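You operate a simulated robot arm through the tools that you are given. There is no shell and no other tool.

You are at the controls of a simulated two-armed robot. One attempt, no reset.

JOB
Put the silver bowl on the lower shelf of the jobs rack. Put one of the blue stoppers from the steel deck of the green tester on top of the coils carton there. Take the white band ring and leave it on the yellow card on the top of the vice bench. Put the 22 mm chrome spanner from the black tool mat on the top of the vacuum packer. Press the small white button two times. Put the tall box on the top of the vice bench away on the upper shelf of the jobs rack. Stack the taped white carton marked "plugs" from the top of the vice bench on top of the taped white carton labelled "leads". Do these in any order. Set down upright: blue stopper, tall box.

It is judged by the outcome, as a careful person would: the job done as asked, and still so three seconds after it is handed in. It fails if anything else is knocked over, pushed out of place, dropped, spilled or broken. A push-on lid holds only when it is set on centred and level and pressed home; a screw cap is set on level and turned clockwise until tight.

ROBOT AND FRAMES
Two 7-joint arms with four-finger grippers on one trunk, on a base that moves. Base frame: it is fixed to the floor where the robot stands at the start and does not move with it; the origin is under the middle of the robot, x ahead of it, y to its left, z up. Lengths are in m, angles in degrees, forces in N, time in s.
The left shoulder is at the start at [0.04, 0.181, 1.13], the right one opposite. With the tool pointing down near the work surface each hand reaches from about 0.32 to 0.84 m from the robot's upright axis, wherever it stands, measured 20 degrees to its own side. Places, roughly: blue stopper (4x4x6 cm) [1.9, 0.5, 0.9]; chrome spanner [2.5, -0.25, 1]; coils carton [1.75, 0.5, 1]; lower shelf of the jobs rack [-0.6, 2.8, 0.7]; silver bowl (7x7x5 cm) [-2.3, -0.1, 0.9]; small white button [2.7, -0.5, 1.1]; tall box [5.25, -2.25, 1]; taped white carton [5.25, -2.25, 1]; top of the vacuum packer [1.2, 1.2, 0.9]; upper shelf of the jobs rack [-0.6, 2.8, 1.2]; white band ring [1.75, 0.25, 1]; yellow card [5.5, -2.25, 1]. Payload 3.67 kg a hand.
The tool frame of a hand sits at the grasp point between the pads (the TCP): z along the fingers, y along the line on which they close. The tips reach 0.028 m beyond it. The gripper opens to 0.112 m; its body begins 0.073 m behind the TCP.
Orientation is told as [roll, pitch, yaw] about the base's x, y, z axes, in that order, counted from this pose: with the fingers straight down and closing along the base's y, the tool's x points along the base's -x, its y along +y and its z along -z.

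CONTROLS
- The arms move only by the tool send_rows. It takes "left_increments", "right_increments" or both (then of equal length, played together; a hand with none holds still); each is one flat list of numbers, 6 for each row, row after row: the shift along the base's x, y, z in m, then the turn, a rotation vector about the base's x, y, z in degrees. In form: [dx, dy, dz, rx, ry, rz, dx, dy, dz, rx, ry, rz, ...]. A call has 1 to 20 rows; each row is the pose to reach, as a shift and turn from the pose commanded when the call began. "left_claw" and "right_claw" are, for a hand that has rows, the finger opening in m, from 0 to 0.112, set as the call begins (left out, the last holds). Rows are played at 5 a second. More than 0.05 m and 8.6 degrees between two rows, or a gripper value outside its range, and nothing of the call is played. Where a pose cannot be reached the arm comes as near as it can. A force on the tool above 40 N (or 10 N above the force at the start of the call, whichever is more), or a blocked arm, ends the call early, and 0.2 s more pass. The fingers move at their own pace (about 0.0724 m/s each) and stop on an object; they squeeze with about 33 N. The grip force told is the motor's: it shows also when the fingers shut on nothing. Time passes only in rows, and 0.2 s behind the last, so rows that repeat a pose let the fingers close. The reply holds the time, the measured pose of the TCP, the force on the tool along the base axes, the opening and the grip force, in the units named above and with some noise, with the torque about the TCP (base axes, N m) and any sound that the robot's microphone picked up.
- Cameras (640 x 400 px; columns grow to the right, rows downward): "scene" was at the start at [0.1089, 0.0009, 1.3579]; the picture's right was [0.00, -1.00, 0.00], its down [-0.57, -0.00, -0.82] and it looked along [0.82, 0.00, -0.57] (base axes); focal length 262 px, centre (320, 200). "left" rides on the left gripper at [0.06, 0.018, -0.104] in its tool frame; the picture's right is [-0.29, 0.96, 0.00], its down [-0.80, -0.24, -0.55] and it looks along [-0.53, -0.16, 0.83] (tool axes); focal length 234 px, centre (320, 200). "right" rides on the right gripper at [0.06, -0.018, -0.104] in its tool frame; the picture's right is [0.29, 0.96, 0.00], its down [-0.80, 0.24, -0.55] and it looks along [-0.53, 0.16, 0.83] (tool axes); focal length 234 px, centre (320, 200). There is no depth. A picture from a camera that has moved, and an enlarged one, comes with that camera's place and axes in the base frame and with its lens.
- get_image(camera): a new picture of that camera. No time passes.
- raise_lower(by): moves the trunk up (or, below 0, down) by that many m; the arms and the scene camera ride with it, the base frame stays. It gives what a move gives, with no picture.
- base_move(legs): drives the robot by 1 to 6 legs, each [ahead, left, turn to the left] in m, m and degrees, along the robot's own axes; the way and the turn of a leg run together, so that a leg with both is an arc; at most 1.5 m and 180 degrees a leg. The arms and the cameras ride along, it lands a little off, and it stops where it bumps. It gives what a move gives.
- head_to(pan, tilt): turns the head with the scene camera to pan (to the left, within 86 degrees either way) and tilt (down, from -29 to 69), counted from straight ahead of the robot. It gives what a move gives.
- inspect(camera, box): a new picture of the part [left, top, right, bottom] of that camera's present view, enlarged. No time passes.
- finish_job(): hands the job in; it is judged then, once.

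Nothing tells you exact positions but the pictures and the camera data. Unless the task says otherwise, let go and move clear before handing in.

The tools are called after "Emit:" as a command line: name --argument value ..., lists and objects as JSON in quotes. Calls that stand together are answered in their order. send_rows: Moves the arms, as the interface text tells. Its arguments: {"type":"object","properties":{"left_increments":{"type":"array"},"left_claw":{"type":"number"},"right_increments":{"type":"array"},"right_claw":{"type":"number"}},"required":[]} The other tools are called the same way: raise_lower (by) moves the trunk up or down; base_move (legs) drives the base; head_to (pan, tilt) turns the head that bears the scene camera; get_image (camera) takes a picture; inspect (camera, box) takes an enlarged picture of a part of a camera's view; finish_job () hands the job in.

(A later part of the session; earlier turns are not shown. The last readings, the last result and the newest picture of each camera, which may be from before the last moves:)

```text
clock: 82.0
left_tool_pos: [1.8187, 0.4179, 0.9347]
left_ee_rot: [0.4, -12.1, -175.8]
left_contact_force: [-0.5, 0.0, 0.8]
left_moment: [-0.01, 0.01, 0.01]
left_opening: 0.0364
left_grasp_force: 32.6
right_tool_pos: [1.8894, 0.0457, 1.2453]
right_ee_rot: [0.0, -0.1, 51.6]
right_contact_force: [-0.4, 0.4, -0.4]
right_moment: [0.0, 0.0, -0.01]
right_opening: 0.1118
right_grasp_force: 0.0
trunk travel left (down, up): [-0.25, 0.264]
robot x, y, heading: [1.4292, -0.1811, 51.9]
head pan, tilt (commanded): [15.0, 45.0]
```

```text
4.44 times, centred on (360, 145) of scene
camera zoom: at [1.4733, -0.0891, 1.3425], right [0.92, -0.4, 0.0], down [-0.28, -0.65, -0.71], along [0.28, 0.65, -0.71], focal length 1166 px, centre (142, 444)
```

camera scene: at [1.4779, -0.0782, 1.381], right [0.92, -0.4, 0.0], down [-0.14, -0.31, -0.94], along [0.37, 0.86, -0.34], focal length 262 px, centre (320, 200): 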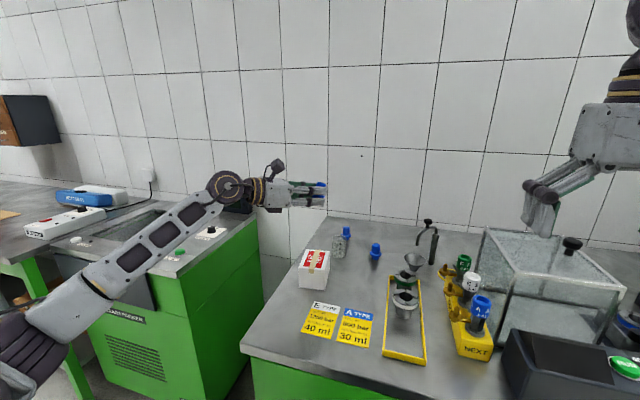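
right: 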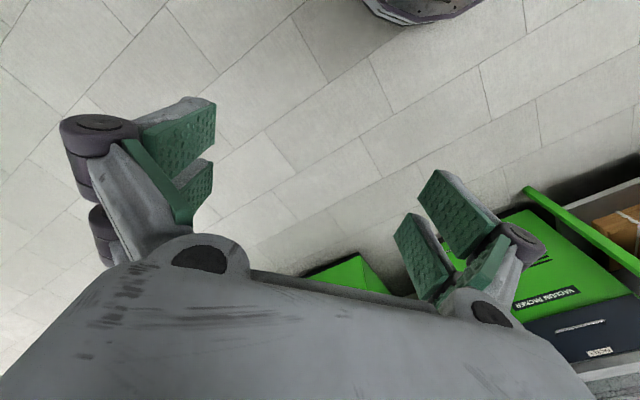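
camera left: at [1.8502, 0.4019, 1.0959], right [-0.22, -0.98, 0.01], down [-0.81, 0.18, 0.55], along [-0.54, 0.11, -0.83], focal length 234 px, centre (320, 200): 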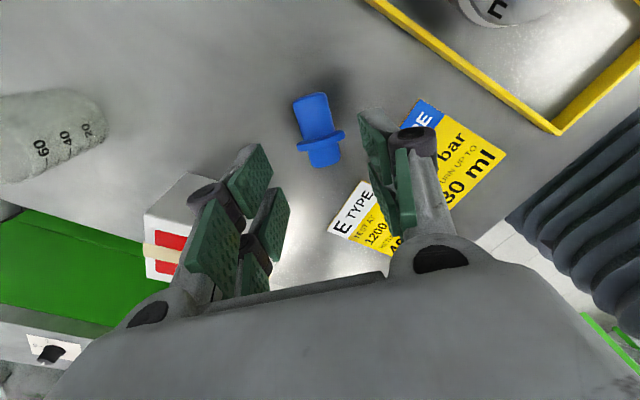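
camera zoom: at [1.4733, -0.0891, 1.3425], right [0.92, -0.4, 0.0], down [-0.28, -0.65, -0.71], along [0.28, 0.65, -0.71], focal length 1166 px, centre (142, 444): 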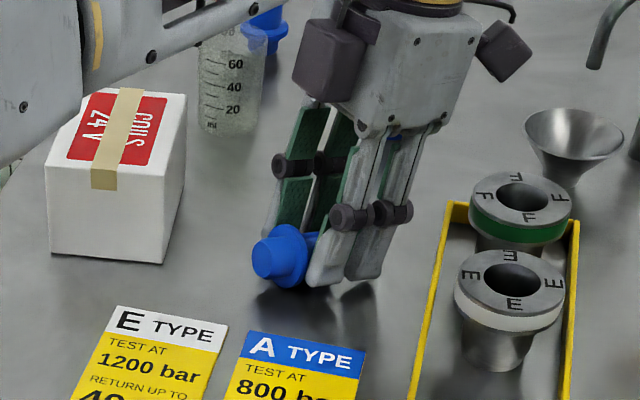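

The pads closed on the flange (36 mm). I reopen, shift 7 mm further toward the knob end, and close again.

Emit:
send_rows --left_increments '[0, 0, 0.0005, 0, 0, 0, 0, 0, 0.0005, 0, 0, 0, 0.004, 0, 0.0005, 0, 0, 0, 0.007, 0.0005, 0.0005, 0, 0, 0, 0.007, 0.0005, 0.0005, 0, 0, 0]' --left_claw 0.05

Emit:
send_rows --left_increments '[0, 0, 0, 0, 0, 0, 0, 0, 0, 0, 0, 0, 0, 0, 0, 0, 0, 0, 0, 0, 0, 0, 0, 0]' --left_claw 0.0

Emit:
inspect --camera "left" --box '[220, 60, 420, 240]'

Emit:
inspect --camera "scene" --box '[300, 100, 420, 190]'

```text
clock: 83.2
left_tool_pos: [1.825, 0.4177, 0.9351]
left_ee_rot: [0.3, -12.2, -175.9]
left_contact_force: [0.6, 0.0, 0.1]
left_moment: [0.0, 0.03, 0.01]
left_opening: 0.05
left_grasp_force: 0.1
right_tool_pos: [1.8877, 0.0465, 1.2452]
right_ee_rot: [0.0, 0.0, 51.5]
right_contact_force: [1.3, 0.4, -0.1]
right_moment: [-0.01, 0.01, 0.01]
right_opening: 0.1119
right_grasp_force: 0.1
trunk travel left (down, up): [-0.25, 0.264]
robot x, y, heading: [1.4278, -0.1804, 51.8]
head pan, tilt (commanded): [15.0, 45.0]
```

```text
clock: 84.2
left_tool_pos: [1.8259, 0.4169, 0.9348]
left_ee_rot: [0.4, -12.1, -175.9]
left_contact_force: [0.1, -0.1, 0.8]
left_moment: [0.0, 0.0, 0.02]
left_opening: 0.024
left_grasp_force: 32.8
right_tool_pos: [1.8895, 0.0445, 1.2455]
right_ee_rot: [-0.1, 0.0, 51.5]
right_contact_force: [-0.6, 0.3, -0.4]
right_moment: [-0.01, -0.04, 0.01]
right_opening: 0.1118
right_grasp_force: 0.1
trunk travel left (down, up): [-0.25, 0.264]
robot x, y, heading: [1.4256, -0.1785, 51.4]
head pan, tilt (commanded): [15.0, 45.0]
```

```text
2.22 times, centred on (320, 150) of left
camera zoom: at [1.9074, 0.4051, 1.0235], right [-0.21, -0.98, 0.07], down [-0.68, 0.19, 0.71], along [-0.7, 0.1, -0.7], focal length 520 px, centre (320, 311)
```

zoom: 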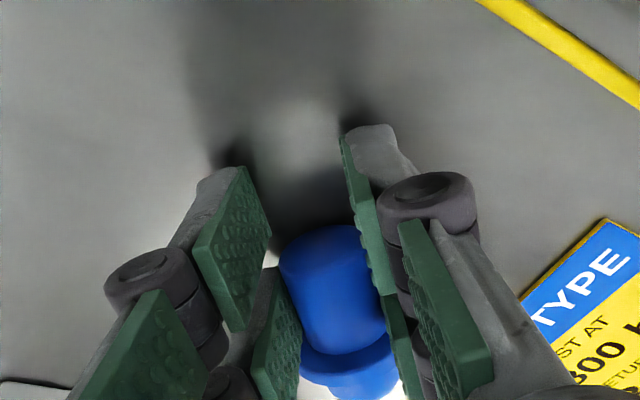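

```text
4.44 times, centred on (360, 145) of scene
camera zoom: at [1.4733, -0.0892, 1.3425], right [0.92, -0.4, 0.0], down [-0.28, -0.65, -0.71], along [0.28, 0.65, -0.71], focal length 1166 px, centre (142, 444)
```

zoom: 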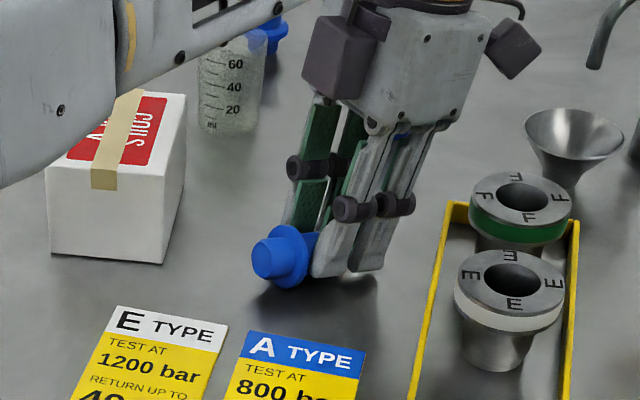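

Now gripping the knob at 24 mm. Lift slowly and check it stays.

Emit:
send_rows --left_increments '[0, 0, 0.008, 0, 0, 0, 0, 0, 0.016, 0, 0, 0, 0, 0, 0.025, 0, 0, 0, 0, 0, 0.035, 0, 0, 0, 0, 0, 0.035, 0, 0, 0]'

Emit:
inspect --camera "scene" --box '[300, 100, 420, 190]'

```text
clock: 85.4
left_tool_pos: [1.8259, 0.4168, 0.9707]
left_ee_rot: [0.4, -12.1, -175.8]
left_contact_force: [0.4, 0.5, -0.1]
left_moment: [-0.04, -0.03, -0.03]
left_opening: 0.0243
left_grasp_force: 33.2
right_tool_pos: [1.888, 0.0457, 1.2454]
right_ee_rot: [0.1, 0.0, 51.5]
right_contact_force: [0.0, 1.1, 0.7]
right_moment: [0.01, 0.01, 0.0]
right_opening: 0.112
right_grasp_force: 0.0
trunk travel left (down, up): [-0.25, 0.264]
robot x, y, heading: [1.4269, -0.1823, 51.6]
head pan, tilt (commanded): [15.0, 45.0]
```

```text
4.44 times, centred on (360, 145) of scene
camera zoom: at [1.4734, -0.0889, 1.3424], right [0.92, -0.4, 0.0], down [-0.28, -0.65, -0.71], along [0.28, 0.65, -0.71], focal length 1166 px, centre (142, 444)
```

zoom: 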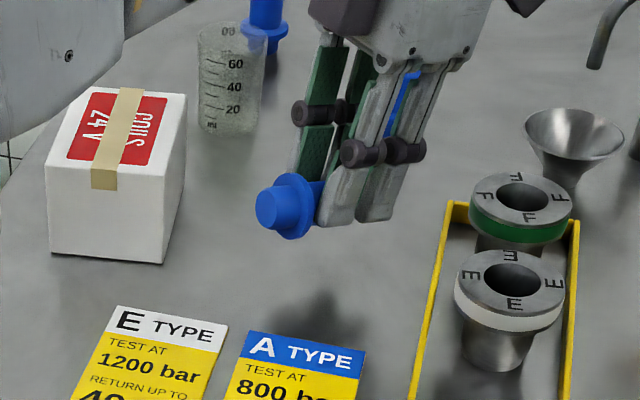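

Held well. Raise, then swing up so the stopper is upright above the carton.

Emit:
send_rows --left_increments '[0, 0, 0.045, 0, 0, 0, 0, 0, 0.09, 0, 0, 0, 0, 0, 0.135, 0, 0, 0, 0, 0, 0.18, 0, 0, 0, 0, 0, 0.18, 0, 0, 0]'

Emit:
send_rows --left_increments '[-0.01, 0.008, 0, 0.6, -8.3, 0, -0.02, 0.016, 0, 1.2, -16.6, 0, -0.03, 0.024, 0, 1.8, -24.9, 0, -0.04, 0.032, 0, 2.4, -33.2, 0, -0.05, 0.04, 0, 3.0, -41.5, 0, -0.06, 0.05, 0, 3.6, -49.8, 0, -0.07, 0.06, 0, 4.2, -58.1, 0, -0.085, 0.07, 0, 4.8, -66.4, 0, -0.1, 0.085, 0, 5.4, -74.7, 0, -0.11, 0.095, 0, 6.0, -83, 0, -0.12, 0.1, 0, 6.6, -91.3, 0, -0.124, 0.104, 0, 7.2, -99, 0, -0.124, 0.104, 0, 7.2, -99, 0]'

Emit:
head_to --pan 12 --tilt 28

Emit:
get_image --camera "scene"

Emit:
get_image --camera "left"

```text
clock: 86.6
left_tool_pos: [1.8104, 0.3981, 1.1336]
left_ee_rot: [0.2, -12.1, -175.7]
left_contact_force: [0.8, 0.0, -0.8]
left_moment: [0.0, -0.05, 0.0]
left_opening: 0.0242
left_grasp_force: 32.8
left hand out of reach, approached as far as the arm can: row 2, 3, 4, 5
right_tool_pos: [1.8883, 0.0456, 1.2454]
right_ee_rot: [0.0, 0.1, 51.4]
right_contact_force: [-0.7, 0.1, 0.0]
right_moment: [-0.02, -0.06, 0.02]
right_opening: 0.1116
right_grasp_force: 0.1
trunk travel left (down, up): [-0.25, 0.264]
robot x, y, heading: [1.4273, -0.1811, 51.6]
head pan, tilt (commanded): [15.0, 45.0]
```

```text
clock: 89.4
left_tool_pos: [1.6888, 0.4995, 1.1323]
left_ee_rot: [1.3, 87.3, -174.9]
left_contact_force: [-1.0, 0.4, -0.1]
left_moment: [-0.03, 0.03, 0.01]
left_opening: 0.0242
left_grasp_force: 32.9
right_tool_pos: [1.889, 0.0462, 1.2469]
right_ee_rot: [0.0, 0.0, 51.5]
right_contact_force: [-0.6, -0.5, 0.9]
right_moment: [0.01, -0.01, 0.04]
right_opening: 0.1119
right_grasp_force: 0.0
trunk travel left (down, up): [-0.25, 0.264]
robot x, y, heading: [1.4297, -0.1753, 51.4]
head pan, tilt (commanded): [15.0, 45.0]
```

```text
clock: 90.2
left_tool_pos: [1.688, 0.5004, 1.1331]
left_ee_rot: [2.2, 87.2, -174.2]
left_contact_force: [0.2, 0.3, -0.6]
left_moment: [-0.04, 0.0, 0.01]
left_opening: 0.024
left_grasp_force: 32.6
right_tool_pos: [1.8889, 0.046, 1.2448]
right_ee_rot: [-0.1, 0.0, 51.5]
right_contact_force: [0.5, 0.2, -0.4]
right_moment: [0.01, -0.02, 0.0]
right_opening: 0.1117
right_grasp_force: 0.1
trunk travel left (down, up): [-0.25, 0.264]
robot x, y, heading: [1.4296, -0.1828, 51.7]
head pan, tilt (commanded): [12.0, 28.0]
```

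```text
taken
camera scene: at [1.4814, -0.082, 1.3682], right [0.89, -0.45, 0.0], down [-0.21, -0.42, -0.88], along [0.39, 0.79, -0.47], focal length 262 px, centre (320, 200)
```

scene: 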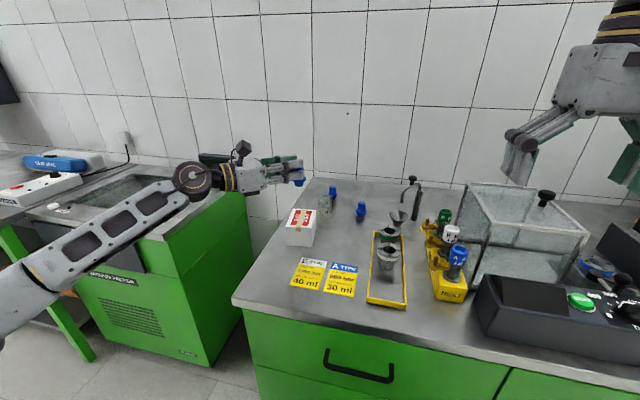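

```text
taken
camera left: at [1.5885, 0.4752, 1.1969], right [0.05, -0.96, -0.29], down [-0.61, 0.2, -0.77], along [0.79, 0.21, -0.57], focal length 234 px, centre (320, 200)
```

left: 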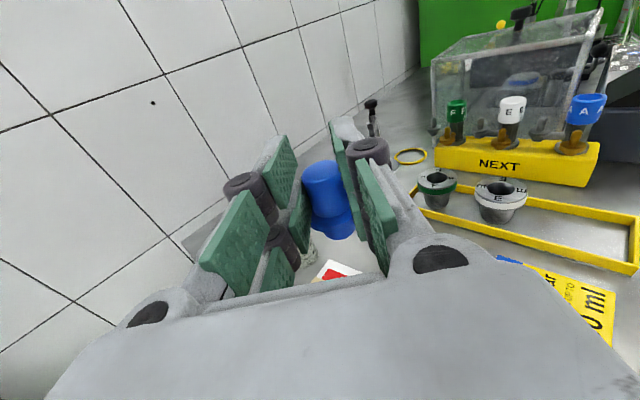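

Zoom to check the stopper's uprightness in the hand.

Emit:
inspect --camera "scene" --box '[250, 140, 350, 215]'

Emit:
inspect --camera "left" --box '[250, 130, 410, 290]'

```text
5.33 times, centred on (300, 178) of scene
camera zoom: at [1.4814, -0.082, 1.3682], right [0.89, -0.45, 0.0], down [-0.21, -0.42, -0.88], along [0.39, 0.79, -0.47], focal length 1399 px, centre (427, 320)
```

zoom: 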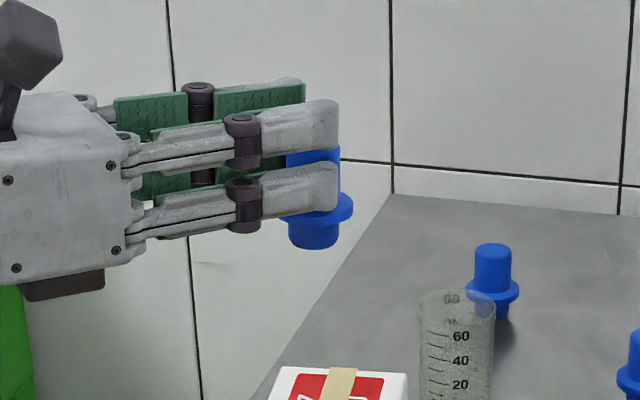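

```text
2.50 times, centred on (330, 210) of left
camera zoom: at [1.5885, 0.4752, 1.1969], right [0.05, -0.96, -0.29], down [-0.61, 0.2, -0.77], along [0.79, 0.21, -0.57], focal length 585 px, centre (295, 175)
```

zoom: 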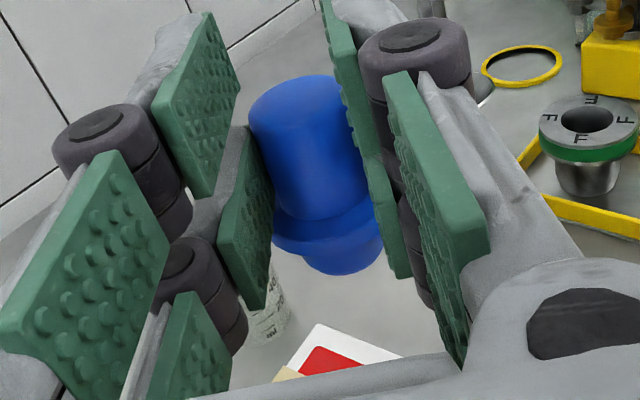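

Stopper is upright in the hand. Shift over the carton centre and lower to about 1 cm above it, then check.

Emit:
send_rows --left_increments '[0.007, 0.012, -0.02, 0, 0, 0, 0.0138, 0.023, -0.05, 0, 0, 0, 0.0138, 0.023, -0.08, 0, 0, 0, 0.0138, 0.023, -0.1, 0, 0, 0, 0.0138, 0.023, -0.1, 0, 0, 0]'

Emit:
inspect --camera "scene" --box '[250, 160, 350, 250]'

Emit:
get_image --camera "left"

```text
clock: 91.4
left_tool_pos: [1.7023, 0.5252, 1.0321]
left_ee_rot: [1.7, 87.1, -174.6]
left_contact_force: [0.0, 0.1, -0.1]
left_moment: [0.0, 0.0, 0.0]
left_opening: 0.0238
left_grasp_force: 33.5
right_tool_pos: [1.8897, 0.0452, 1.2458]
right_ee_rot: [0.0, 0.0, 51.5]
right_contact_force: [0.3, -0.3, 0.1]
right_moment: [-0.01, 0.0, 0.02]
right_opening: 0.112
right_grasp_force: 0.1
trunk travel left (down, up): [-0.25, 0.264]
robot x, y, heading: [1.4244, -0.1774, 51.3]
head pan, tilt (commanded): [12.0, 28.0]
```

```text
4.44 times, centred on (300, 205) of scene
camera zoom: at [1.4813, -0.0823, 1.3683], right [0.89, -0.45, 0.0], down [-0.21, -0.42, -0.88], along [0.39, 0.79, -0.47], focal length 1166 px, centre (409, 178)
```

zoom: 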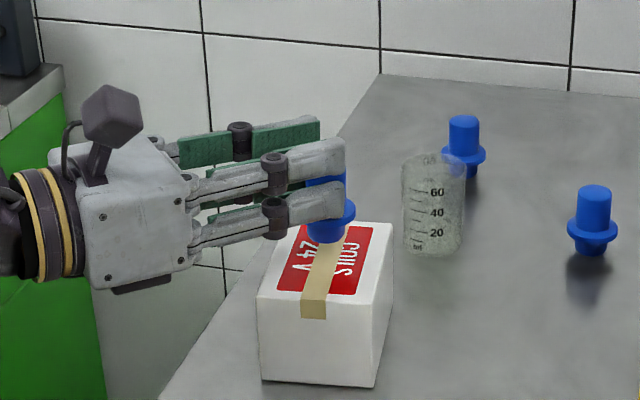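

```text
taken
camera left: at [1.6025, 0.4996, 1.0962], right [0.05, -0.96, -0.29], down [-0.61, 0.2, -0.77], along [0.79, 0.21, -0.57], focal length 234 px, centre (320, 200)
```

left: 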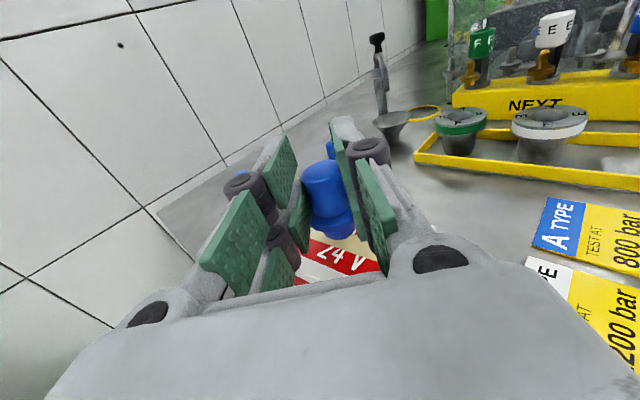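

Nearly centred over the carton. Lower gently until contact.

Emit:
send_rows --left_increments '[0, 0, -0.006, 0, 0, 0, 0, 0, -0.01, 0, 0, 0, 0, 0, -0.013, 0, 0, 0, 0, 0, -0.013, 0, 0, 0]'

Emit:
inspect --camera "scene" --box '[250, 160, 350, 250]'

```text
clock: 92.4
left_tool_pos: [1.7013, 0.5236, 1.0204]
left_ee_rot: [2.0, 87.1, -174.3]
left_contact_force: [0.1, -0.6, -0.2]
left_moment: [0.0, 0.01, 0.0]
left_opening: 0.0241
left_grasp_force: 32.6
right_tool_pos: [1.8878, 0.0456, 1.2457]
right_ee_rot: [0.0, 0.0, 51.5]
right_contact_force: [0.3, -0.2, 0.2]
right_moment: [0.02, -0.03, -0.01]
right_opening: 0.1121
right_grasp_force: 0.1
trunk travel left (down, up): [-0.25, 0.264]
robot x, y, heading: [1.4271, -0.1809, 51.6]
head pan, tilt (commanded): [12.0, 28.0]
```

```text
4.44 times, centred on (300, 205) of scene
camera zoom: at [1.4814, -0.0821, 1.3682], right [0.89, -0.45, 0.0], down [-0.21, -0.42, -0.88], along [0.39, 0.79, -0.47], focal length 1166 px, centre (409, 178)
```

zoom: 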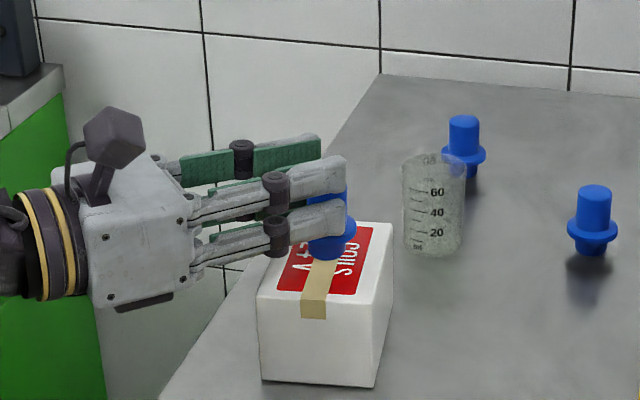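

Keep lowering in small steps, watching force.

Emit:
send_rows --left_increments '[0, 0, -0.002, 0, 0, 0, 0, 0, -0.004, 0, 0, 0, 0, 0, -0.004, 0, 0, 0]'

Emit:
send_rows --left_increments '[0, 0, -0.001, 0, 0, 0, 0, 0, -0.002, 0, 0, 0, 0, 0, -0.002, 0, 0, 0]'

```text
clock: 93.2
left_tool_pos: [1.7014, 0.5238, 1.0177]
left_ee_rot: [-0.6, 87.5, -176.8]
left_contact_force: [0.3, 2.8, 10.3]
left_moment: [0.19, -0.39, 0.09]
left_opening: 0.024
left_grasp_force: 33.5
right_tool_pos: [1.8891, 0.0446, 1.2444]
right_ee_rot: [0.0, 0.1, 51.6]
right_contact_force: [-0.6, 0.2, 0.0]
right_moment: [0.0, 0.03, 0.01]
right_opening: 0.1123
right_grasp_force: 0.1
trunk travel left (down, up): [-0.25, 0.264]
robot x, y, heading: [1.4273, -0.1804, 51.5]
head pan, tilt (commanded): [12.0, 28.0]
```

```text
clock: 94.0
left_tool_pos: [1.7024, 0.5238, 1.0186]
left_ee_rot: [-1.6, 87.3, -177.8]
left_contact_force: [1.0, 3.6, 23.4]
left_moment: [0.23, -0.76, 0.09]
left_opening: 0.024
left_grasp_force: 32.7
right_tool_pos: [1.8878, 0.044, 1.246]
right_ee_rot: [0.0, -0.1, 51.5]
right_contact_force: [0.3, -0.6, 0.0]
right_moment: [-0.02, -0.01, 0.0]
right_opening: 0.1121
right_grasp_force: 0.2
trunk travel left (down, up): [-0.25, 0.264]
robot x, y, heading: [1.4263, -0.1802, 51.7]
head pan, tilt (commanded): [12.0, 28.0]
```

Firm contact (23 N). Back off 4 mm to relieve pressure, then open.

Emit:
send_rows --left_increments '[0, 0, 0.002, 0, 0, 0, 0, 0, 0.0035, 0, 0, 0, 0, 0, 0.0035, 0, 0, 0]'

Emit:
inspect --camera "scene" --box '[250, 160, 350, 250]'

```text
clock: 94.8
left_tool_pos: [1.7012, 0.5221, 1.0185]
left_ee_rot: [1.0, 87.1, -175.3]
left_contact_force: [0.3, 2.3, 15.1]
left_moment: [0.21, -0.41, 0.06]
left_opening: 0.0239
left_grasp_force: 32.6
right_tool_pos: [1.8882, 0.0447, 1.2461]
right_ee_rot: [0.0, 0.1, 51.5]
right_contact_force: [-0.9, 0.0, 0.2]
right_moment: [0.0, 0.01, 0.02]
right_opening: 0.112
right_grasp_force: 0.1
trunk travel left (down, up): [-0.25, 0.264]
robot x, y, heading: [1.427, -0.1802, 51.6]
head pan, tilt (commanded): [12.0, 28.0]
```

```text
4.44 times, centred on (300, 205) of scene
camera zoom: at [1.4807, -0.0833, 1.3684], right [0.89, -0.45, 0.0], down [-0.21, -0.42, -0.88], along [0.39, 0.79, -0.47], focal length 1166 px, centre (409, 178)
```

zoom: 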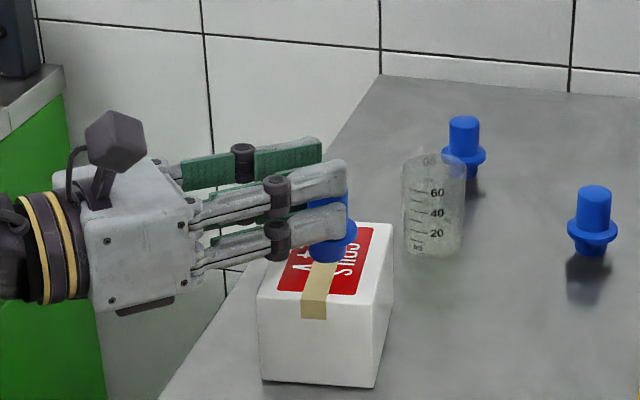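

Still 15 N; relieve a bit more.

Emit:
send_rows --left_increments '[0, 0, 0.0015, 0, 0, 0, 0, 0, 0.0025, 0, 0, 0, 0, 0, 0.0025, 0, 0, 0]'

```text
clock: 95.6
left_tool_pos: [1.7015, 0.5234, 1.0183]
left_ee_rot: [3.1, 87.0, -173.3]
left_contact_force: [-0.3, -0.3, 2.1]
left_moment: [-0.04, -0.02, -0.03]
left_opening: 0.0238
left_grasp_force: 33.0
right_tool_pos: [1.8884, 0.0447, 1.2452]
right_ee_rot: [-0.1, -0.1, 51.5]
right_contact_force: [-0.2, -0.3, 0.2]
right_moment: [0.0, -0.03, -0.02]
right_opening: 0.1117
right_grasp_force: 0.1
trunk travel left (down, up): [-0.25, 0.264]
robot x, y, heading: [1.4297, -0.1816, 51.4]
head pan, tilt (commanded): [12.0, 28.0]
```

Contact is light now (2 N). Open the fingers and check the stopper stands before withdrawing.

Emit:
send_rows --left_increments '[0, 0, 0, 0, 0, 0, 0, 0, 0, 0, 0, 0, 0, 0, 0, 0, 0, 0, 0, 0, 0, 0, 0, 0]' --left_claw 0.06

Emit:
inspect --camera "scene" --box '[250, 160, 350, 250]'

Emit:
inspect --camera "left" --box '[220, 90, 420, 290]'

```text
clock: 96.6
left_tool_pos: [1.7024, 0.5239, 1.0186]
left_ee_rot: [1.7, 87.2, -174.5]
left_contact_force: [-0.2, 0.5, 0.6]
left_moment: [-0.03, -0.03, -0.02]
left_opening: 0.0599
left_grasp_force: 0.1
right_tool_pos: [1.889, 0.0459, 1.2438]
right_ee_rot: [0.1, 0.1, 51.4]
right_contact_force: [-0.3, 0.3, 0.3]
right_moment: [-0.03, 0.03, -0.02]
right_opening: 0.1119
right_grasp_force: 0.0
trunk travel left (down, up): [-0.25, 0.264]
robot x, y, heading: [1.4315, -0.1802, 51.5]
head pan, tilt (commanded): [12.0, 28.0]
```

```text
4.44 times, centred on (300, 205) of scene
camera zoom: at [1.4814, -0.0821, 1.3682], right [0.89, -0.45, 0.0], down [-0.21, -0.42, -0.88], along [0.39, 0.79, -0.47], focal length 1166 px, centre (409, 178)
```

zoom: 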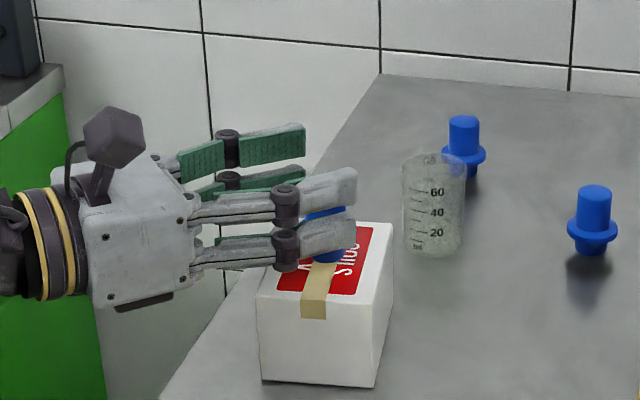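

```text
2.00 times, centred on (320, 190) of left
camera zoom: at [1.6023, 0.4986, 1.0842], right [0.05, -0.96, -0.29], down [-0.61, 0.2, -0.77], along [0.79, 0.21, -0.57], focal length 468 px, centre (320, 220)
```

zoom: 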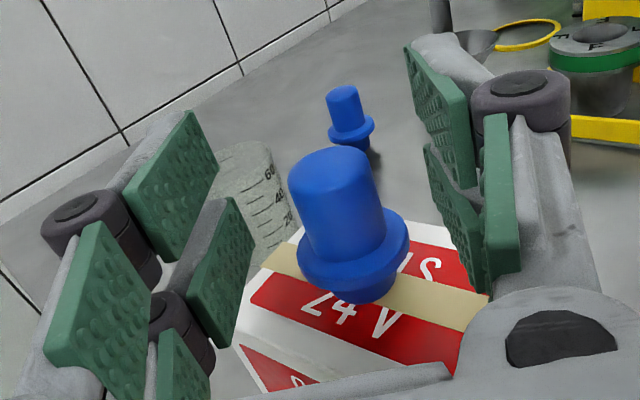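

The stopper stands on the carton. Withdraw straight back, then up.

Emit:
send_rows --left_increments '[-0.02, -0.0015, 0.001, 0, 0, 0, -0.05, -0.0035, 0.001, 0, 0, 0, -0.085, -0.006, 0.002, 0, 0, 0, -0.12, -0.008, 0.01, 0, 0, 0, -0.12, -0.008, 0.05, 0, 0, 0, -0.12, -0.008, 0.1, 0, 0, 0, -0.12, -0.008, 0.14, 0, 0, 0, -0.12, -0.008, 0.14, 0, 0, 0]'

Emit:
inspect --camera "scene" --box '[250, 160, 450, 300]'

Emit:
get_image --camera "left"

```text
clock: 98.4
left_tool_pos: [1.5812, 0.5157, 1.1621]
left_ee_rot: [2.6, 87.2, -173.6]
left_contact_force: [0.8, 0.3, -0.2]
left_moment: [-0.04, 0.01, -0.03]
left_opening: 0.06
left_grasp_force: 0.2
right_tool_pos: [1.8885, 0.0472, 1.2473]
right_ee_rot: [0.0, 0.0, 51.6]
right_contact_force: [0.6, -0.1, -0.1]
right_moment: [0.0, 0.01, -0.01]
right_opening: 0.112
right_grasp_force: 0.0
trunk travel left (down, up): [-0.25, 0.264]
robot x, y, heading: [1.4275, -0.1826, 51.5]
head pan, tilt (commanded): [12.0, 28.0]
```

```text
2.86 times, centred on (350, 230) of scene
camera zoom: at [1.4813, -0.0817, 1.3682], right [0.89, -0.45, 0.0], down [-0.21, -0.42, -0.88], along [0.39, 0.79, -0.47], focal length 750 px, centre (234, 114)
```

zoom: 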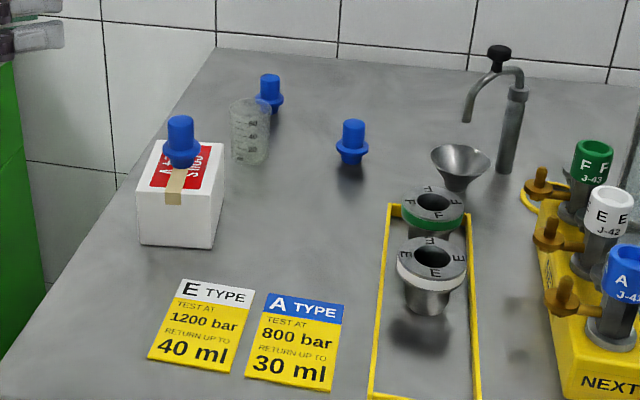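

```text
taken
camera left: at [1.4824, 0.4901, 1.2253], right [0.05, -0.96, -0.29], down [-0.61, 0.2, -0.77], along [0.79, 0.21, -0.57], focal length 234 px, centre (320, 200)
```

left: 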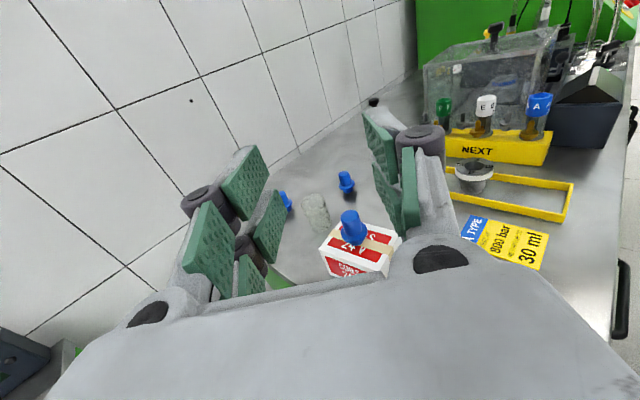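

Stopper is upright on the coils carton — done. Now bring the left hand back to a fingers-down home pose.

Emit:
send_rows --left_increments '[0, 0, 0.01, -0.6, 8.3, 0, 0, 0, 0.02, -1.2, 16.6, 0, -0.01, -0.02, 0.03, -1.8, 24.9, 0, -0.02, -0.04, 0.04, -2.4, 33.2, 0, -0.03, -0.05, 0.05, -3.0, 41.5, 0, -0.04, -0.06, 0.06, -3.6, 49.8, 0, -0.05, -0.07, 0.07, -4.2, 58.1, 0, -0.06, -0.08, 0.08, -4.8, 66.4, 0, -0.065, -0.09, 0.08, -5.4, 74.7, 0, -0.07, -0.1, 0.08, -6.0, 83, 0, -0.07, -0.1, 0.08, -6.4, 87, 0, -0.07, -0.1, 0.08, -6.4, 87, 0]'

Emit:
send_rows --left_increments '[0, 0, 0, 0, 0, -8.3, 0, 0, 0, 0, 0, -16.6, 0, 0, 0, 0, 0, -24.9, 0, 0, 0, 0, 0, -33.2, 0, 0, 0, 0, 0, -41.5, 0, 0, 0, 0, 0, -49.8, 0, 0, 0, 0, 0, -58.1, 0, 0, 0, 0, 0, -66.4, 0, 0, 0, 0, 0, -74.7, 0, 0, 0, 0, 0, -83, 0, 0, 0, 0, 0, -91.3, 0, 0, 0, 0, 0, -99.6, 0, 0, 0, 0, 0, -107.9, 0, 0, 0, 0, 0, -116.2, 0, 0, 0, 0, 0, -124.5, 0, 0, 0, 0, 0, -132.5, 0, 0, 0, 0, 0, -132.5]'

Emit:
head_to --pan 0 --tilt 45

Emit:
get_image --camera "scene"

Emit:
get_image --camera "right"

```text
clock: 101.0
left_tool_pos: [1.5101, 0.4158, 1.2408]
left_ee_rot: [0.5, -0.2, -175.8]
left_contact_force: [0.3, 0.5, 0.5]
left_moment: [-0.03, -0.03, 0.02]
left_opening: 0.06
left_grasp_force: 0.0
right_tool_pos: [1.8872, 0.046, 1.2452]
right_ee_rot: [-0.1, 0.0, 51.4]
right_contact_force: [-0.7, -1.2, -0.2]
right_moment: [0.0, 0.03, 0.01]
right_opening: 0.112
right_grasp_force: 0.0
trunk travel left (down, up): [-0.25, 0.264]
robot x, y, heading: [1.4321, -0.1801, 51.5]
head pan, tilt (commanded): [12.0, 28.0]
```

```text
clock: 104.6
left_tool_pos: [1.5117, 0.4156, 1.2403]
left_ee_rot: [0.2, 0.0, 51.7]
left_contact_force: [0.5, -0.5, -0.1]
left_moment: [0.02, -0.01, 0.04]
left_opening: 0.06
left_grasp_force: 0.0
right_tool_pos: [1.8897, 0.0459, 1.2452]
right_ee_rot: [0.0, 0.0, 51.5]
right_contact_force: [-0.2, 0.0, 0.2]
right_moment: [0.04, 0.03, -0.02]
right_opening: 0.1118
right_grasp_force: 0.0
trunk travel left (down, up): [-0.25, 0.264]
robot x, y, heading: [1.4279, -0.1817, 51.4]
head pan, tilt (commanded): [12.0, 28.0]
```

```text
clock: 105.4
left_tool_pos: [1.5124, 0.4159, 1.2391]
left_ee_rot: [0.4, -0.1, 51.8]
left_contact_force: [0.2, 0.0, -0.2]
left_moment: [0.01, 0.0, 0.04]
left_opening: 0.06
left_grasp_force: 0.0
right_tool_pos: [1.8892, 0.0462, 1.2451]
right_ee_rot: [0.0, -0.1, 51.5]
right_contact_force: [-0.1, -0.4, 0.5]
right_moment: [-0.02, 0.03, 0.01]
right_opening: 0.112
right_grasp_force: 0.0
trunk travel left (down, up): [-0.25, 0.264]
robot x, y, heading: [1.425, -0.1817, 51.6]
head pan, tilt (commanded): [0.0, 45.0]
```

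```text
taken
camera scene: at [1.4913, -0.1, 1.3425], right [0.78, -0.62, 0.0], down [-0.44, -0.55, -0.71], along [0.44, 0.55, -0.71], focal length 262 px, centre (320, 200)
```

scene: 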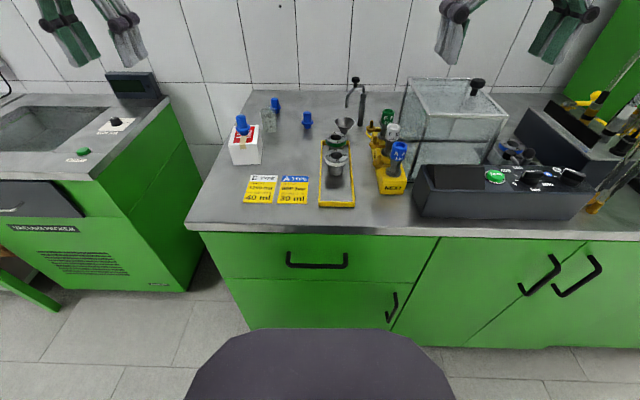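

```text
taken
camera right: at [1.8665, -0.0115, 1.3487], right [-0.93, 0.37, 0.0], down [0.31, 0.77, 0.55], along [0.21, 0.51, -0.83], focal length 234 px, centre (320, 200)
```

right: 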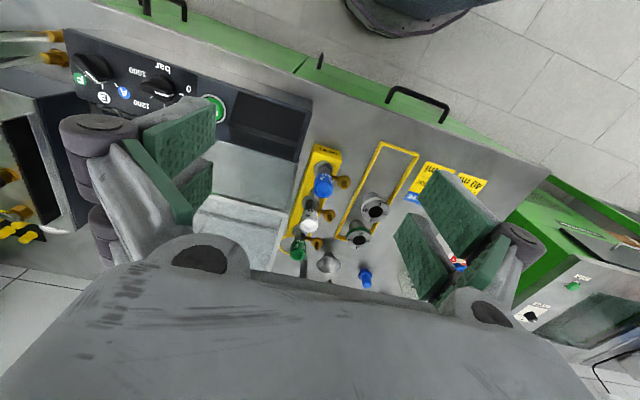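

Zoom on the ring in both cameras to triangulate.

Emit:
inspect --camera "right" --box '[290, 130, 450, 290]'

Emit:
inspect --camera "scene" --box '[290, 90, 430, 210]'

```text
2.50 times, centred on (370, 210) of right
camera zoom: at [1.8665, -0.0115, 1.3487], right [-0.93, 0.37, 0.0], down [0.31, 0.77, 0.55], along [0.21, 0.51, -0.83], focal length 585 px, centre (195, 175)
```

zoom: 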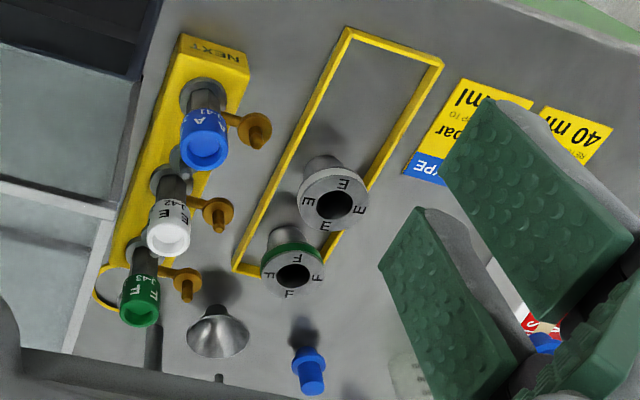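

```text
3.33 times, centred on (360, 150) of scene
camera zoom: at [1.4913, -0.1, 1.3425], right [0.78, -0.62, 0.0], down [-0.44, -0.55, -0.71], along [0.44, 0.55, -0.71], focal length 874 px, centre (187, 367)
```

zoom: 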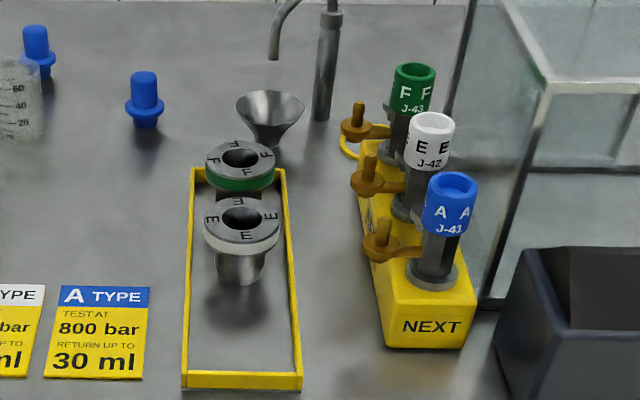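

Ring top centre ≈ (1.8644, 0.303, 0.954), diameter ~58 mm. Move the right hand above it, staying above the bottle caps, then look.

Emit:
send_rows --right_increments '[-0.004, 0.04, 0, 0, 0, 0, -0.008, 0.085, 0, 0, 0, 0, -0.012, 0.13, -0.01, 0, 0, 0, -0.016, 0.175, -0.03, 0, 0, 0, -0.02, 0.215, -0.055, 0, 0, 0, -0.0248, 0.2568, -0.08, 0, 0, 0, -0.0248, 0.2568, -0.115, 0, 0, 0, -0.0248, 0.2568, -0.115, 0, 0, 0]' --right_claw 0.085

Emit:
get_image --camera "right"

Emit:
inspect --camera "right" --box '[220, 50, 420, 230]'

```text
clock: 107.2
left_tool_pos: [1.5107, 0.4145, 1.2416]
left_ee_rot: [0.4, -0.1, 51.8]
left_contact_force: [-0.2, 0.0, 0.0]
left_moment: [-0.03, -0.01, 0.01]
left_opening: 0.0602
left_grasp_force: 0.0
right_tool_pos: [1.862, 0.3001, 1.1312]
right_ee_rot: [0.0, 0.0, 51.6]
right_contact_force: [-0.7, -0.9, 0.1]
right_moment: [-0.03, -0.04, 0.01]
right_opening: 0.0848
right_grasp_force: 0.0
trunk travel left (down, up): [-0.25, 0.264]
robot x, y, heading: [1.4264, -0.1785, 51.4]
head pan, tilt (commanded): [0.0, 45.0]
```

```text
taken
camera right: at [1.8395, 0.242, 1.2339], right [-0.93, 0.37, 0.0], down [0.31, 0.77, 0.55], along [0.21, 0.51, -0.83], focal length 234 px, centre (320, 200)
```

right: 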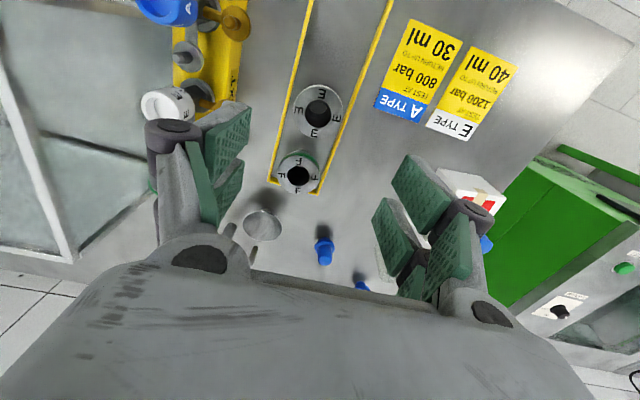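

```text
2.22 times, centred on (320, 140) of right
camera zoom: at [1.8395, 0.242, 1.2339], right [-0.93, 0.37, 0.0], down [0.31, 0.77, 0.55], along [0.21, 0.51, -0.83], focal length 520 px, centre (320, 333)
```

zoom: 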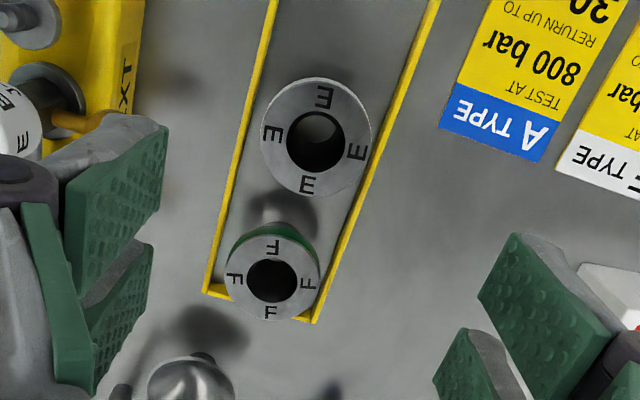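

Ring is almost directly below. Small correction, descend to ~1.0 and re-check.

Emit:
send_rows --right_increments '[0.0027, 0.0022, -0.04, 0, 0, 0, 0.0027, 0.0022, -0.08, 0, 0, 0, 0.0027, 0.0022, -0.115, 0, 0, 0, 0.0027, 0.0022, -0.13, 0, 0, 0, 0.0027, 0.0022, -0.13, 0, 0, 0]'

Emit:
get_image --camera "right"

Emit:
inspect --camera "scene" --box '[290, 90, 430, 210]'

```text
clock: 108.4
left_tool_pos: [1.5121, 0.4161, 1.2401]
left_ee_rot: [0.3, -0.1, 51.8]
left_contact_force: [-0.6, 0.3, -0.4]
left_moment: [-0.04, 0.02, -0.02]
left_opening: 0.0602
left_grasp_force: 0.1
right_tool_pos: [1.8653, 0.306, 0.9986]
right_ee_rot: [0.1, 0.0, 51.5]
right_contact_force: [-0.5, 0.4, -0.4]
right_moment: [0.0, 0.01, -0.01]
right_opening: 0.085
right_grasp_force: 0.2
trunk travel left (down, up): [-0.25, 0.264]
robot x, y, heading: [1.4302, -0.1813, 51.4]
head pan, tilt (commanded): [0.0, 45.0]
```

```text
taken
camera right: at [1.8432, 0.248, 1.1025], right [-0.93, 0.37, 0.0], down [0.31, 0.77, 0.55], along [0.21, 0.51, -0.83], focal length 234 px, centre (320, 200)
```

right: 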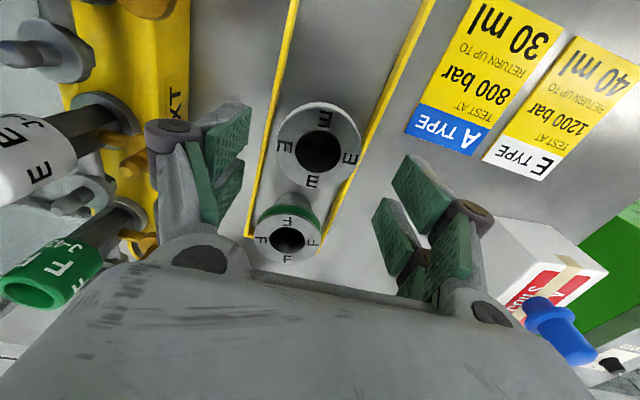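

```text
3.33 times, centred on (360, 150) of scene
camera zoom: at [1.4911, -0.1001, 1.3425], right [0.78, -0.62, 0.0], down [-0.44, -0.55, -0.71], along [0.44, 0.55, -0.71], focal length 874 px, centre (187, 367)
```

zoom: 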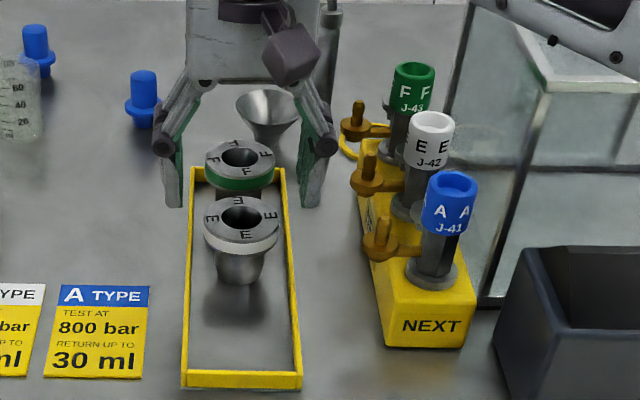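

Centre offset is only ~3 mm. Lower around the ring to grip height.

Emit:
send_rows --right_increments '[0, -0.0033, -0.015, 0, 0, 0, 0, -0.0033, -0.03, 0, 0, 0, 0, -0.0033, -0.041, 0, 0, 0, 0, -0.0033, -0.041, 0, 0, 0]'

Emit:
get_image --camera "right"

Emit:
inspect --camera "scene" --box '[290, 90, 430, 210]'

```text
clock: 109.4
left_tool_pos: [1.5115, 0.4145, 1.2397]
left_ee_rot: [0.5, -0.1, 51.8]
left_contact_force: [-0.5, 0.1, -0.4]
left_moment: [0.02, 0.0, -0.03]
left_opening: 0.0599
left_grasp_force: 0.0
right_tool_pos: [1.8655, 0.3026, 0.9584]
right_ee_rot: [0.0, 0.0, 51.5]
right_contact_force: [-0.6, -0.5, 0.5]
right_moment: [0.0, 0.04, -0.02]
right_opening: 0.085
right_grasp_force: 0.0
trunk travel left (down, up): [-0.25, 0.264]
robot x, y, heading: [1.4281, -0.1801, 51.4]
head pan, tilt (commanded): [0.0, 45.0]
```

```text
taken
camera right: at [1.8435, 0.2443, 1.0613], right [-0.93, 0.37, 0.0], down [0.31, 0.77, 0.55], along [0.21, 0.51, -0.83], focal length 234 px, centre (320, 200)
```

right: 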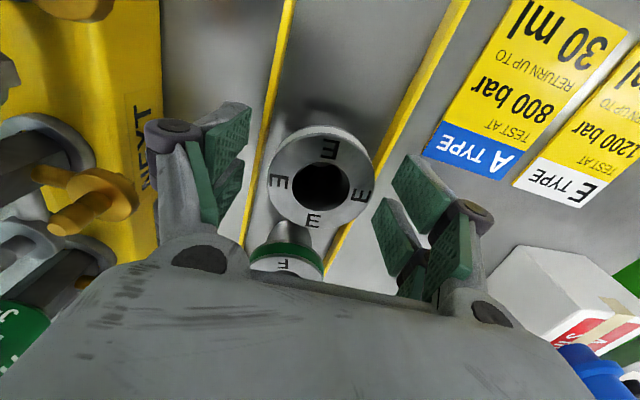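

```text
3.33 times, centred on (360, 150) of scene
camera zoom: at [1.4912, -0.1, 1.3425], right [0.78, -0.62, 0.0], down [-0.44, -0.55, -0.71], along [0.44, 0.55, -0.71], focal length 874 px, centre (187, 367)
```

zoom: 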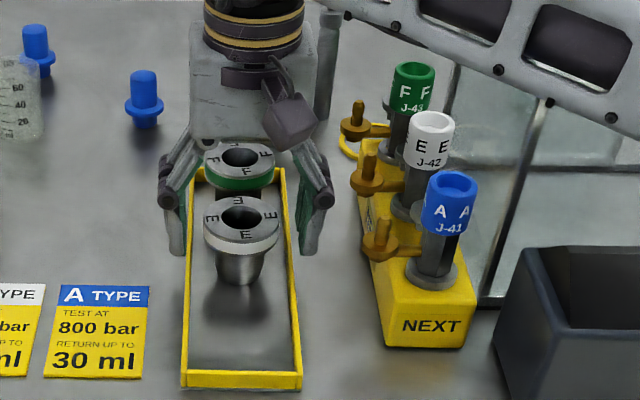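

Centred. Close the right gripper on the ring.

Emit:
send_rows --right_increments '[0, 0, 0, 0, 0, 0, 0, 0, 0, 0, 0, 0, 0, 0, 0, 0, 0, 0, 0, 0, 0, 0, 0, 0]' --right_claw 0.0

Emit:
send_rows --right_increments '[0, 0, 0.005, 0, 0, 0, 0, 0, 0.01, 0, 0, 0, 0, 0, 0.02, 0, 0, 0, 0, 0, 0.03, 0, 0, 0, 0, 0, 0.03, 0, 0, 0]'

Emit:
get_image --camera "right"

Emit:
inspect --camera "scene" --box '[290, 90, 430, 210]'

```text
clock: 110.4
left_tool_pos: [1.5117, 0.4158, 1.2396]
left_ee_rot: [0.4, -0.1, 51.8]
left_contact_force: [0.8, 0.3, 0.2]
left_moment: [0.02, -0.04, 0.0]
left_opening: 0.06
left_grasp_force: 0.0
right_tool_pos: [1.866, 0.3015, 0.9586]
right_ee_rot: [0.0, 0.1, 51.5]
right_contact_force: [0.1, -0.2, 0.8]
right_moment: [0.0, -0.04, 0.01]
right_opening: 0.054
right_grasp_force: 32.8
trunk travel left (down, up): [-0.25, 0.264]
robot x, y, heading: [1.4285, -0.1827, 51.6]
head pan, tilt (commanded): [0.0, 45.0]
```

```text
clock: 111.6
left_tool_pos: [1.5119, 0.4174, 1.2404]
left_ee_rot: [0.5, -0.1, 51.8]
left_contact_force: [-0.4, 0.2, -0.2]
left_moment: [0.01, -0.02, 0.01]
left_opening: 0.0599
left_grasp_force: 0.2
right_tool_pos: [1.8666, 0.3012, 0.9901]
right_ee_rot: [-0.1, 0.0, 51.5]
right_contact_force: [-0.9, -0.9, -1.6]
right_moment: [0.0, 0.01, 0.02]
right_opening: 0.0539
right_grasp_force: 33.0
trunk travel left (down, up): [-0.25, 0.264]
robot x, y, heading: [1.4248, -0.182, 51.6]
head pan, tilt (commanded): [0.0, 45.0]
```

```text
taken
camera right: at [1.8442, 0.2441, 1.0924], right [-0.93, 0.37, 0.0], down [0.31, 0.77, 0.55], along [0.21, 0.51, -0.83], focal length 234 px, centre (320, 200)
```

right: 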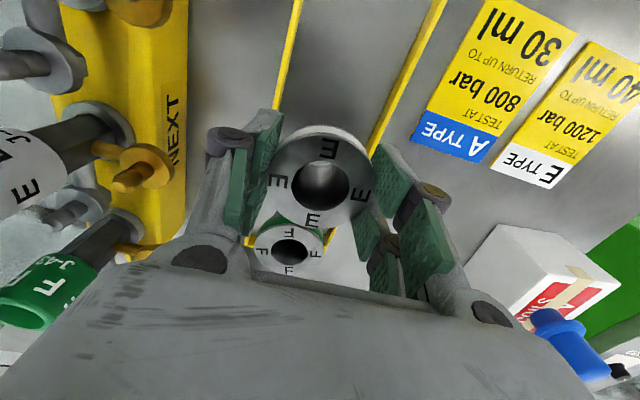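

```text
3.33 times, centred on (360, 150) of scene
camera zoom: at [1.4916, -0.0997, 1.3424], right [0.78, -0.62, 0.0], down [-0.44, -0.55, -0.71], along [0.44, 0.55, -0.71], focal length 874 px, centre (187, 367)
```

zoom: 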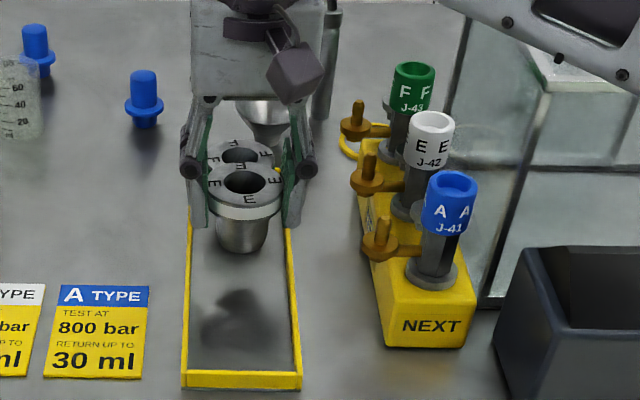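

The whole white-band ring piece (ring with its tapered skirt) came up in the grip, held firmly at 54 mm. Raise it clear and back the base off, keeping it in the right hand.

Emit:
send_rows --right_increments '[0, 0, 0.045, 0, 0, 0, 0, 0, 0.09, 0, 0, 0, 0, 0, 0.135, 0, 0, 0, 0, 0, 0.18, 0, 0, 0, 0, 0, 0.22, 0, 0, 0, 0, 0, 0.22, 0, 0, 0]'

Emit:
base_move --legs '[[-0.25, 0, 0]]'

Emit:
head_to --pan -40 --tilt 30

Emit:
get_image --camera "scene"

```text
clock: 113.0
left_tool_pos: [1.5133, 0.4174, 1.2399]
left_ee_rot: [0.4, 0.0, 51.8]
left_contact_force: [-0.5, 0.4, -0.4]
left_moment: [-0.01, 0.04, -0.01]
left_opening: 0.0599
left_grasp_force: 0.1
right_tool_pos: [1.8672, 0.3003, 1.2082]
right_ee_rot: [0.0, 0.1, 51.4]
right_contact_force: [-0.4, -0.6, -1.7]
right_moment: [0.02, 0.02, 0.0]
right_opening: 0.0542
right_grasp_force: 32.7
trunk travel left (down, up): [-0.25, 0.264]
robot x, y, heading: [1.4259, -0.1779, 51.5]
head pan, tilt (commanded): [0.0, 45.0]
```

```text
clock: 114.9
left_tool_pos: [1.3564, 0.2187, 1.2399]
left_ee_rot: [0.4, 0.0, 51.8]
left_contact_force: [-0.5, -0.9, 0.4]
left_moment: [0.03, 0.0, -0.03]
left_opening: 0.0598
left_grasp_force: 0.1
right_tool_pos: [1.7114, 0.1043, 1.2085]
right_ee_rot: [0.0, 0.0, 51.5]
right_contact_force: [-0.3, 0.2, -1.4]
right_moment: [0.01, 0.04, 0.01]
right_opening: 0.0535
right_grasp_force: 33.2
trunk travel left (down, up): [-0.25, 0.264]
robot x, y, heading: [1.268, -0.3732, 51.2]
head pan, tilt (commanded): [0.0, 45.0]
```

```text
clock: 115.9
left_tool_pos: [1.3558, 0.2215, 1.2386]
left_ee_rot: [0.4, 0.0, 51.7]
left_contact_force: [-0.3, -0.4, 0.1]
left_moment: [0.01, -0.02, 0.02]
left_opening: 0.0598
left_grasp_force: 0.0
right_tool_pos: [1.7122, 0.1042, 1.2077]
right_ee_rot: [0.0, 0.1, 51.4]
right_contact_force: [0.1, 0.4, -2.6]
right_moment: [-0.01, -0.01, -0.01]
right_opening: 0.0536
right_grasp_force: 32.7
trunk travel left (down, up): [-0.25, 0.264]
robot x, y, heading: [1.2762, -0.3736, 51.5]
head pan, tilt (commanded): [-40.0, 30.0]
```

```text
taken
camera scene: at [1.3736, -0.3412, 1.365], right [0.2, -0.98, 0.0], down [-0.49, -0.1, -0.87], along [0.85, 0.17, -0.5], focal length 262 px, centre (320, 200)
```

scene: 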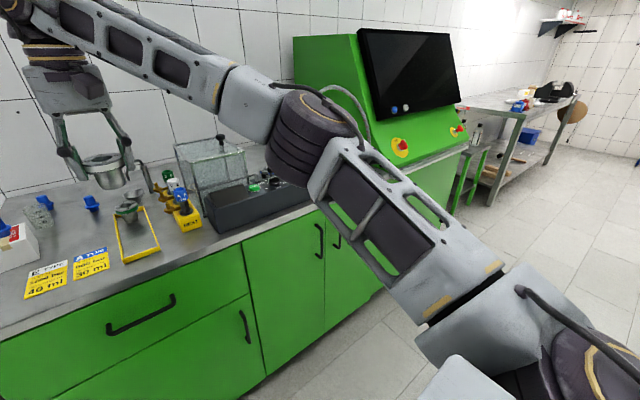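

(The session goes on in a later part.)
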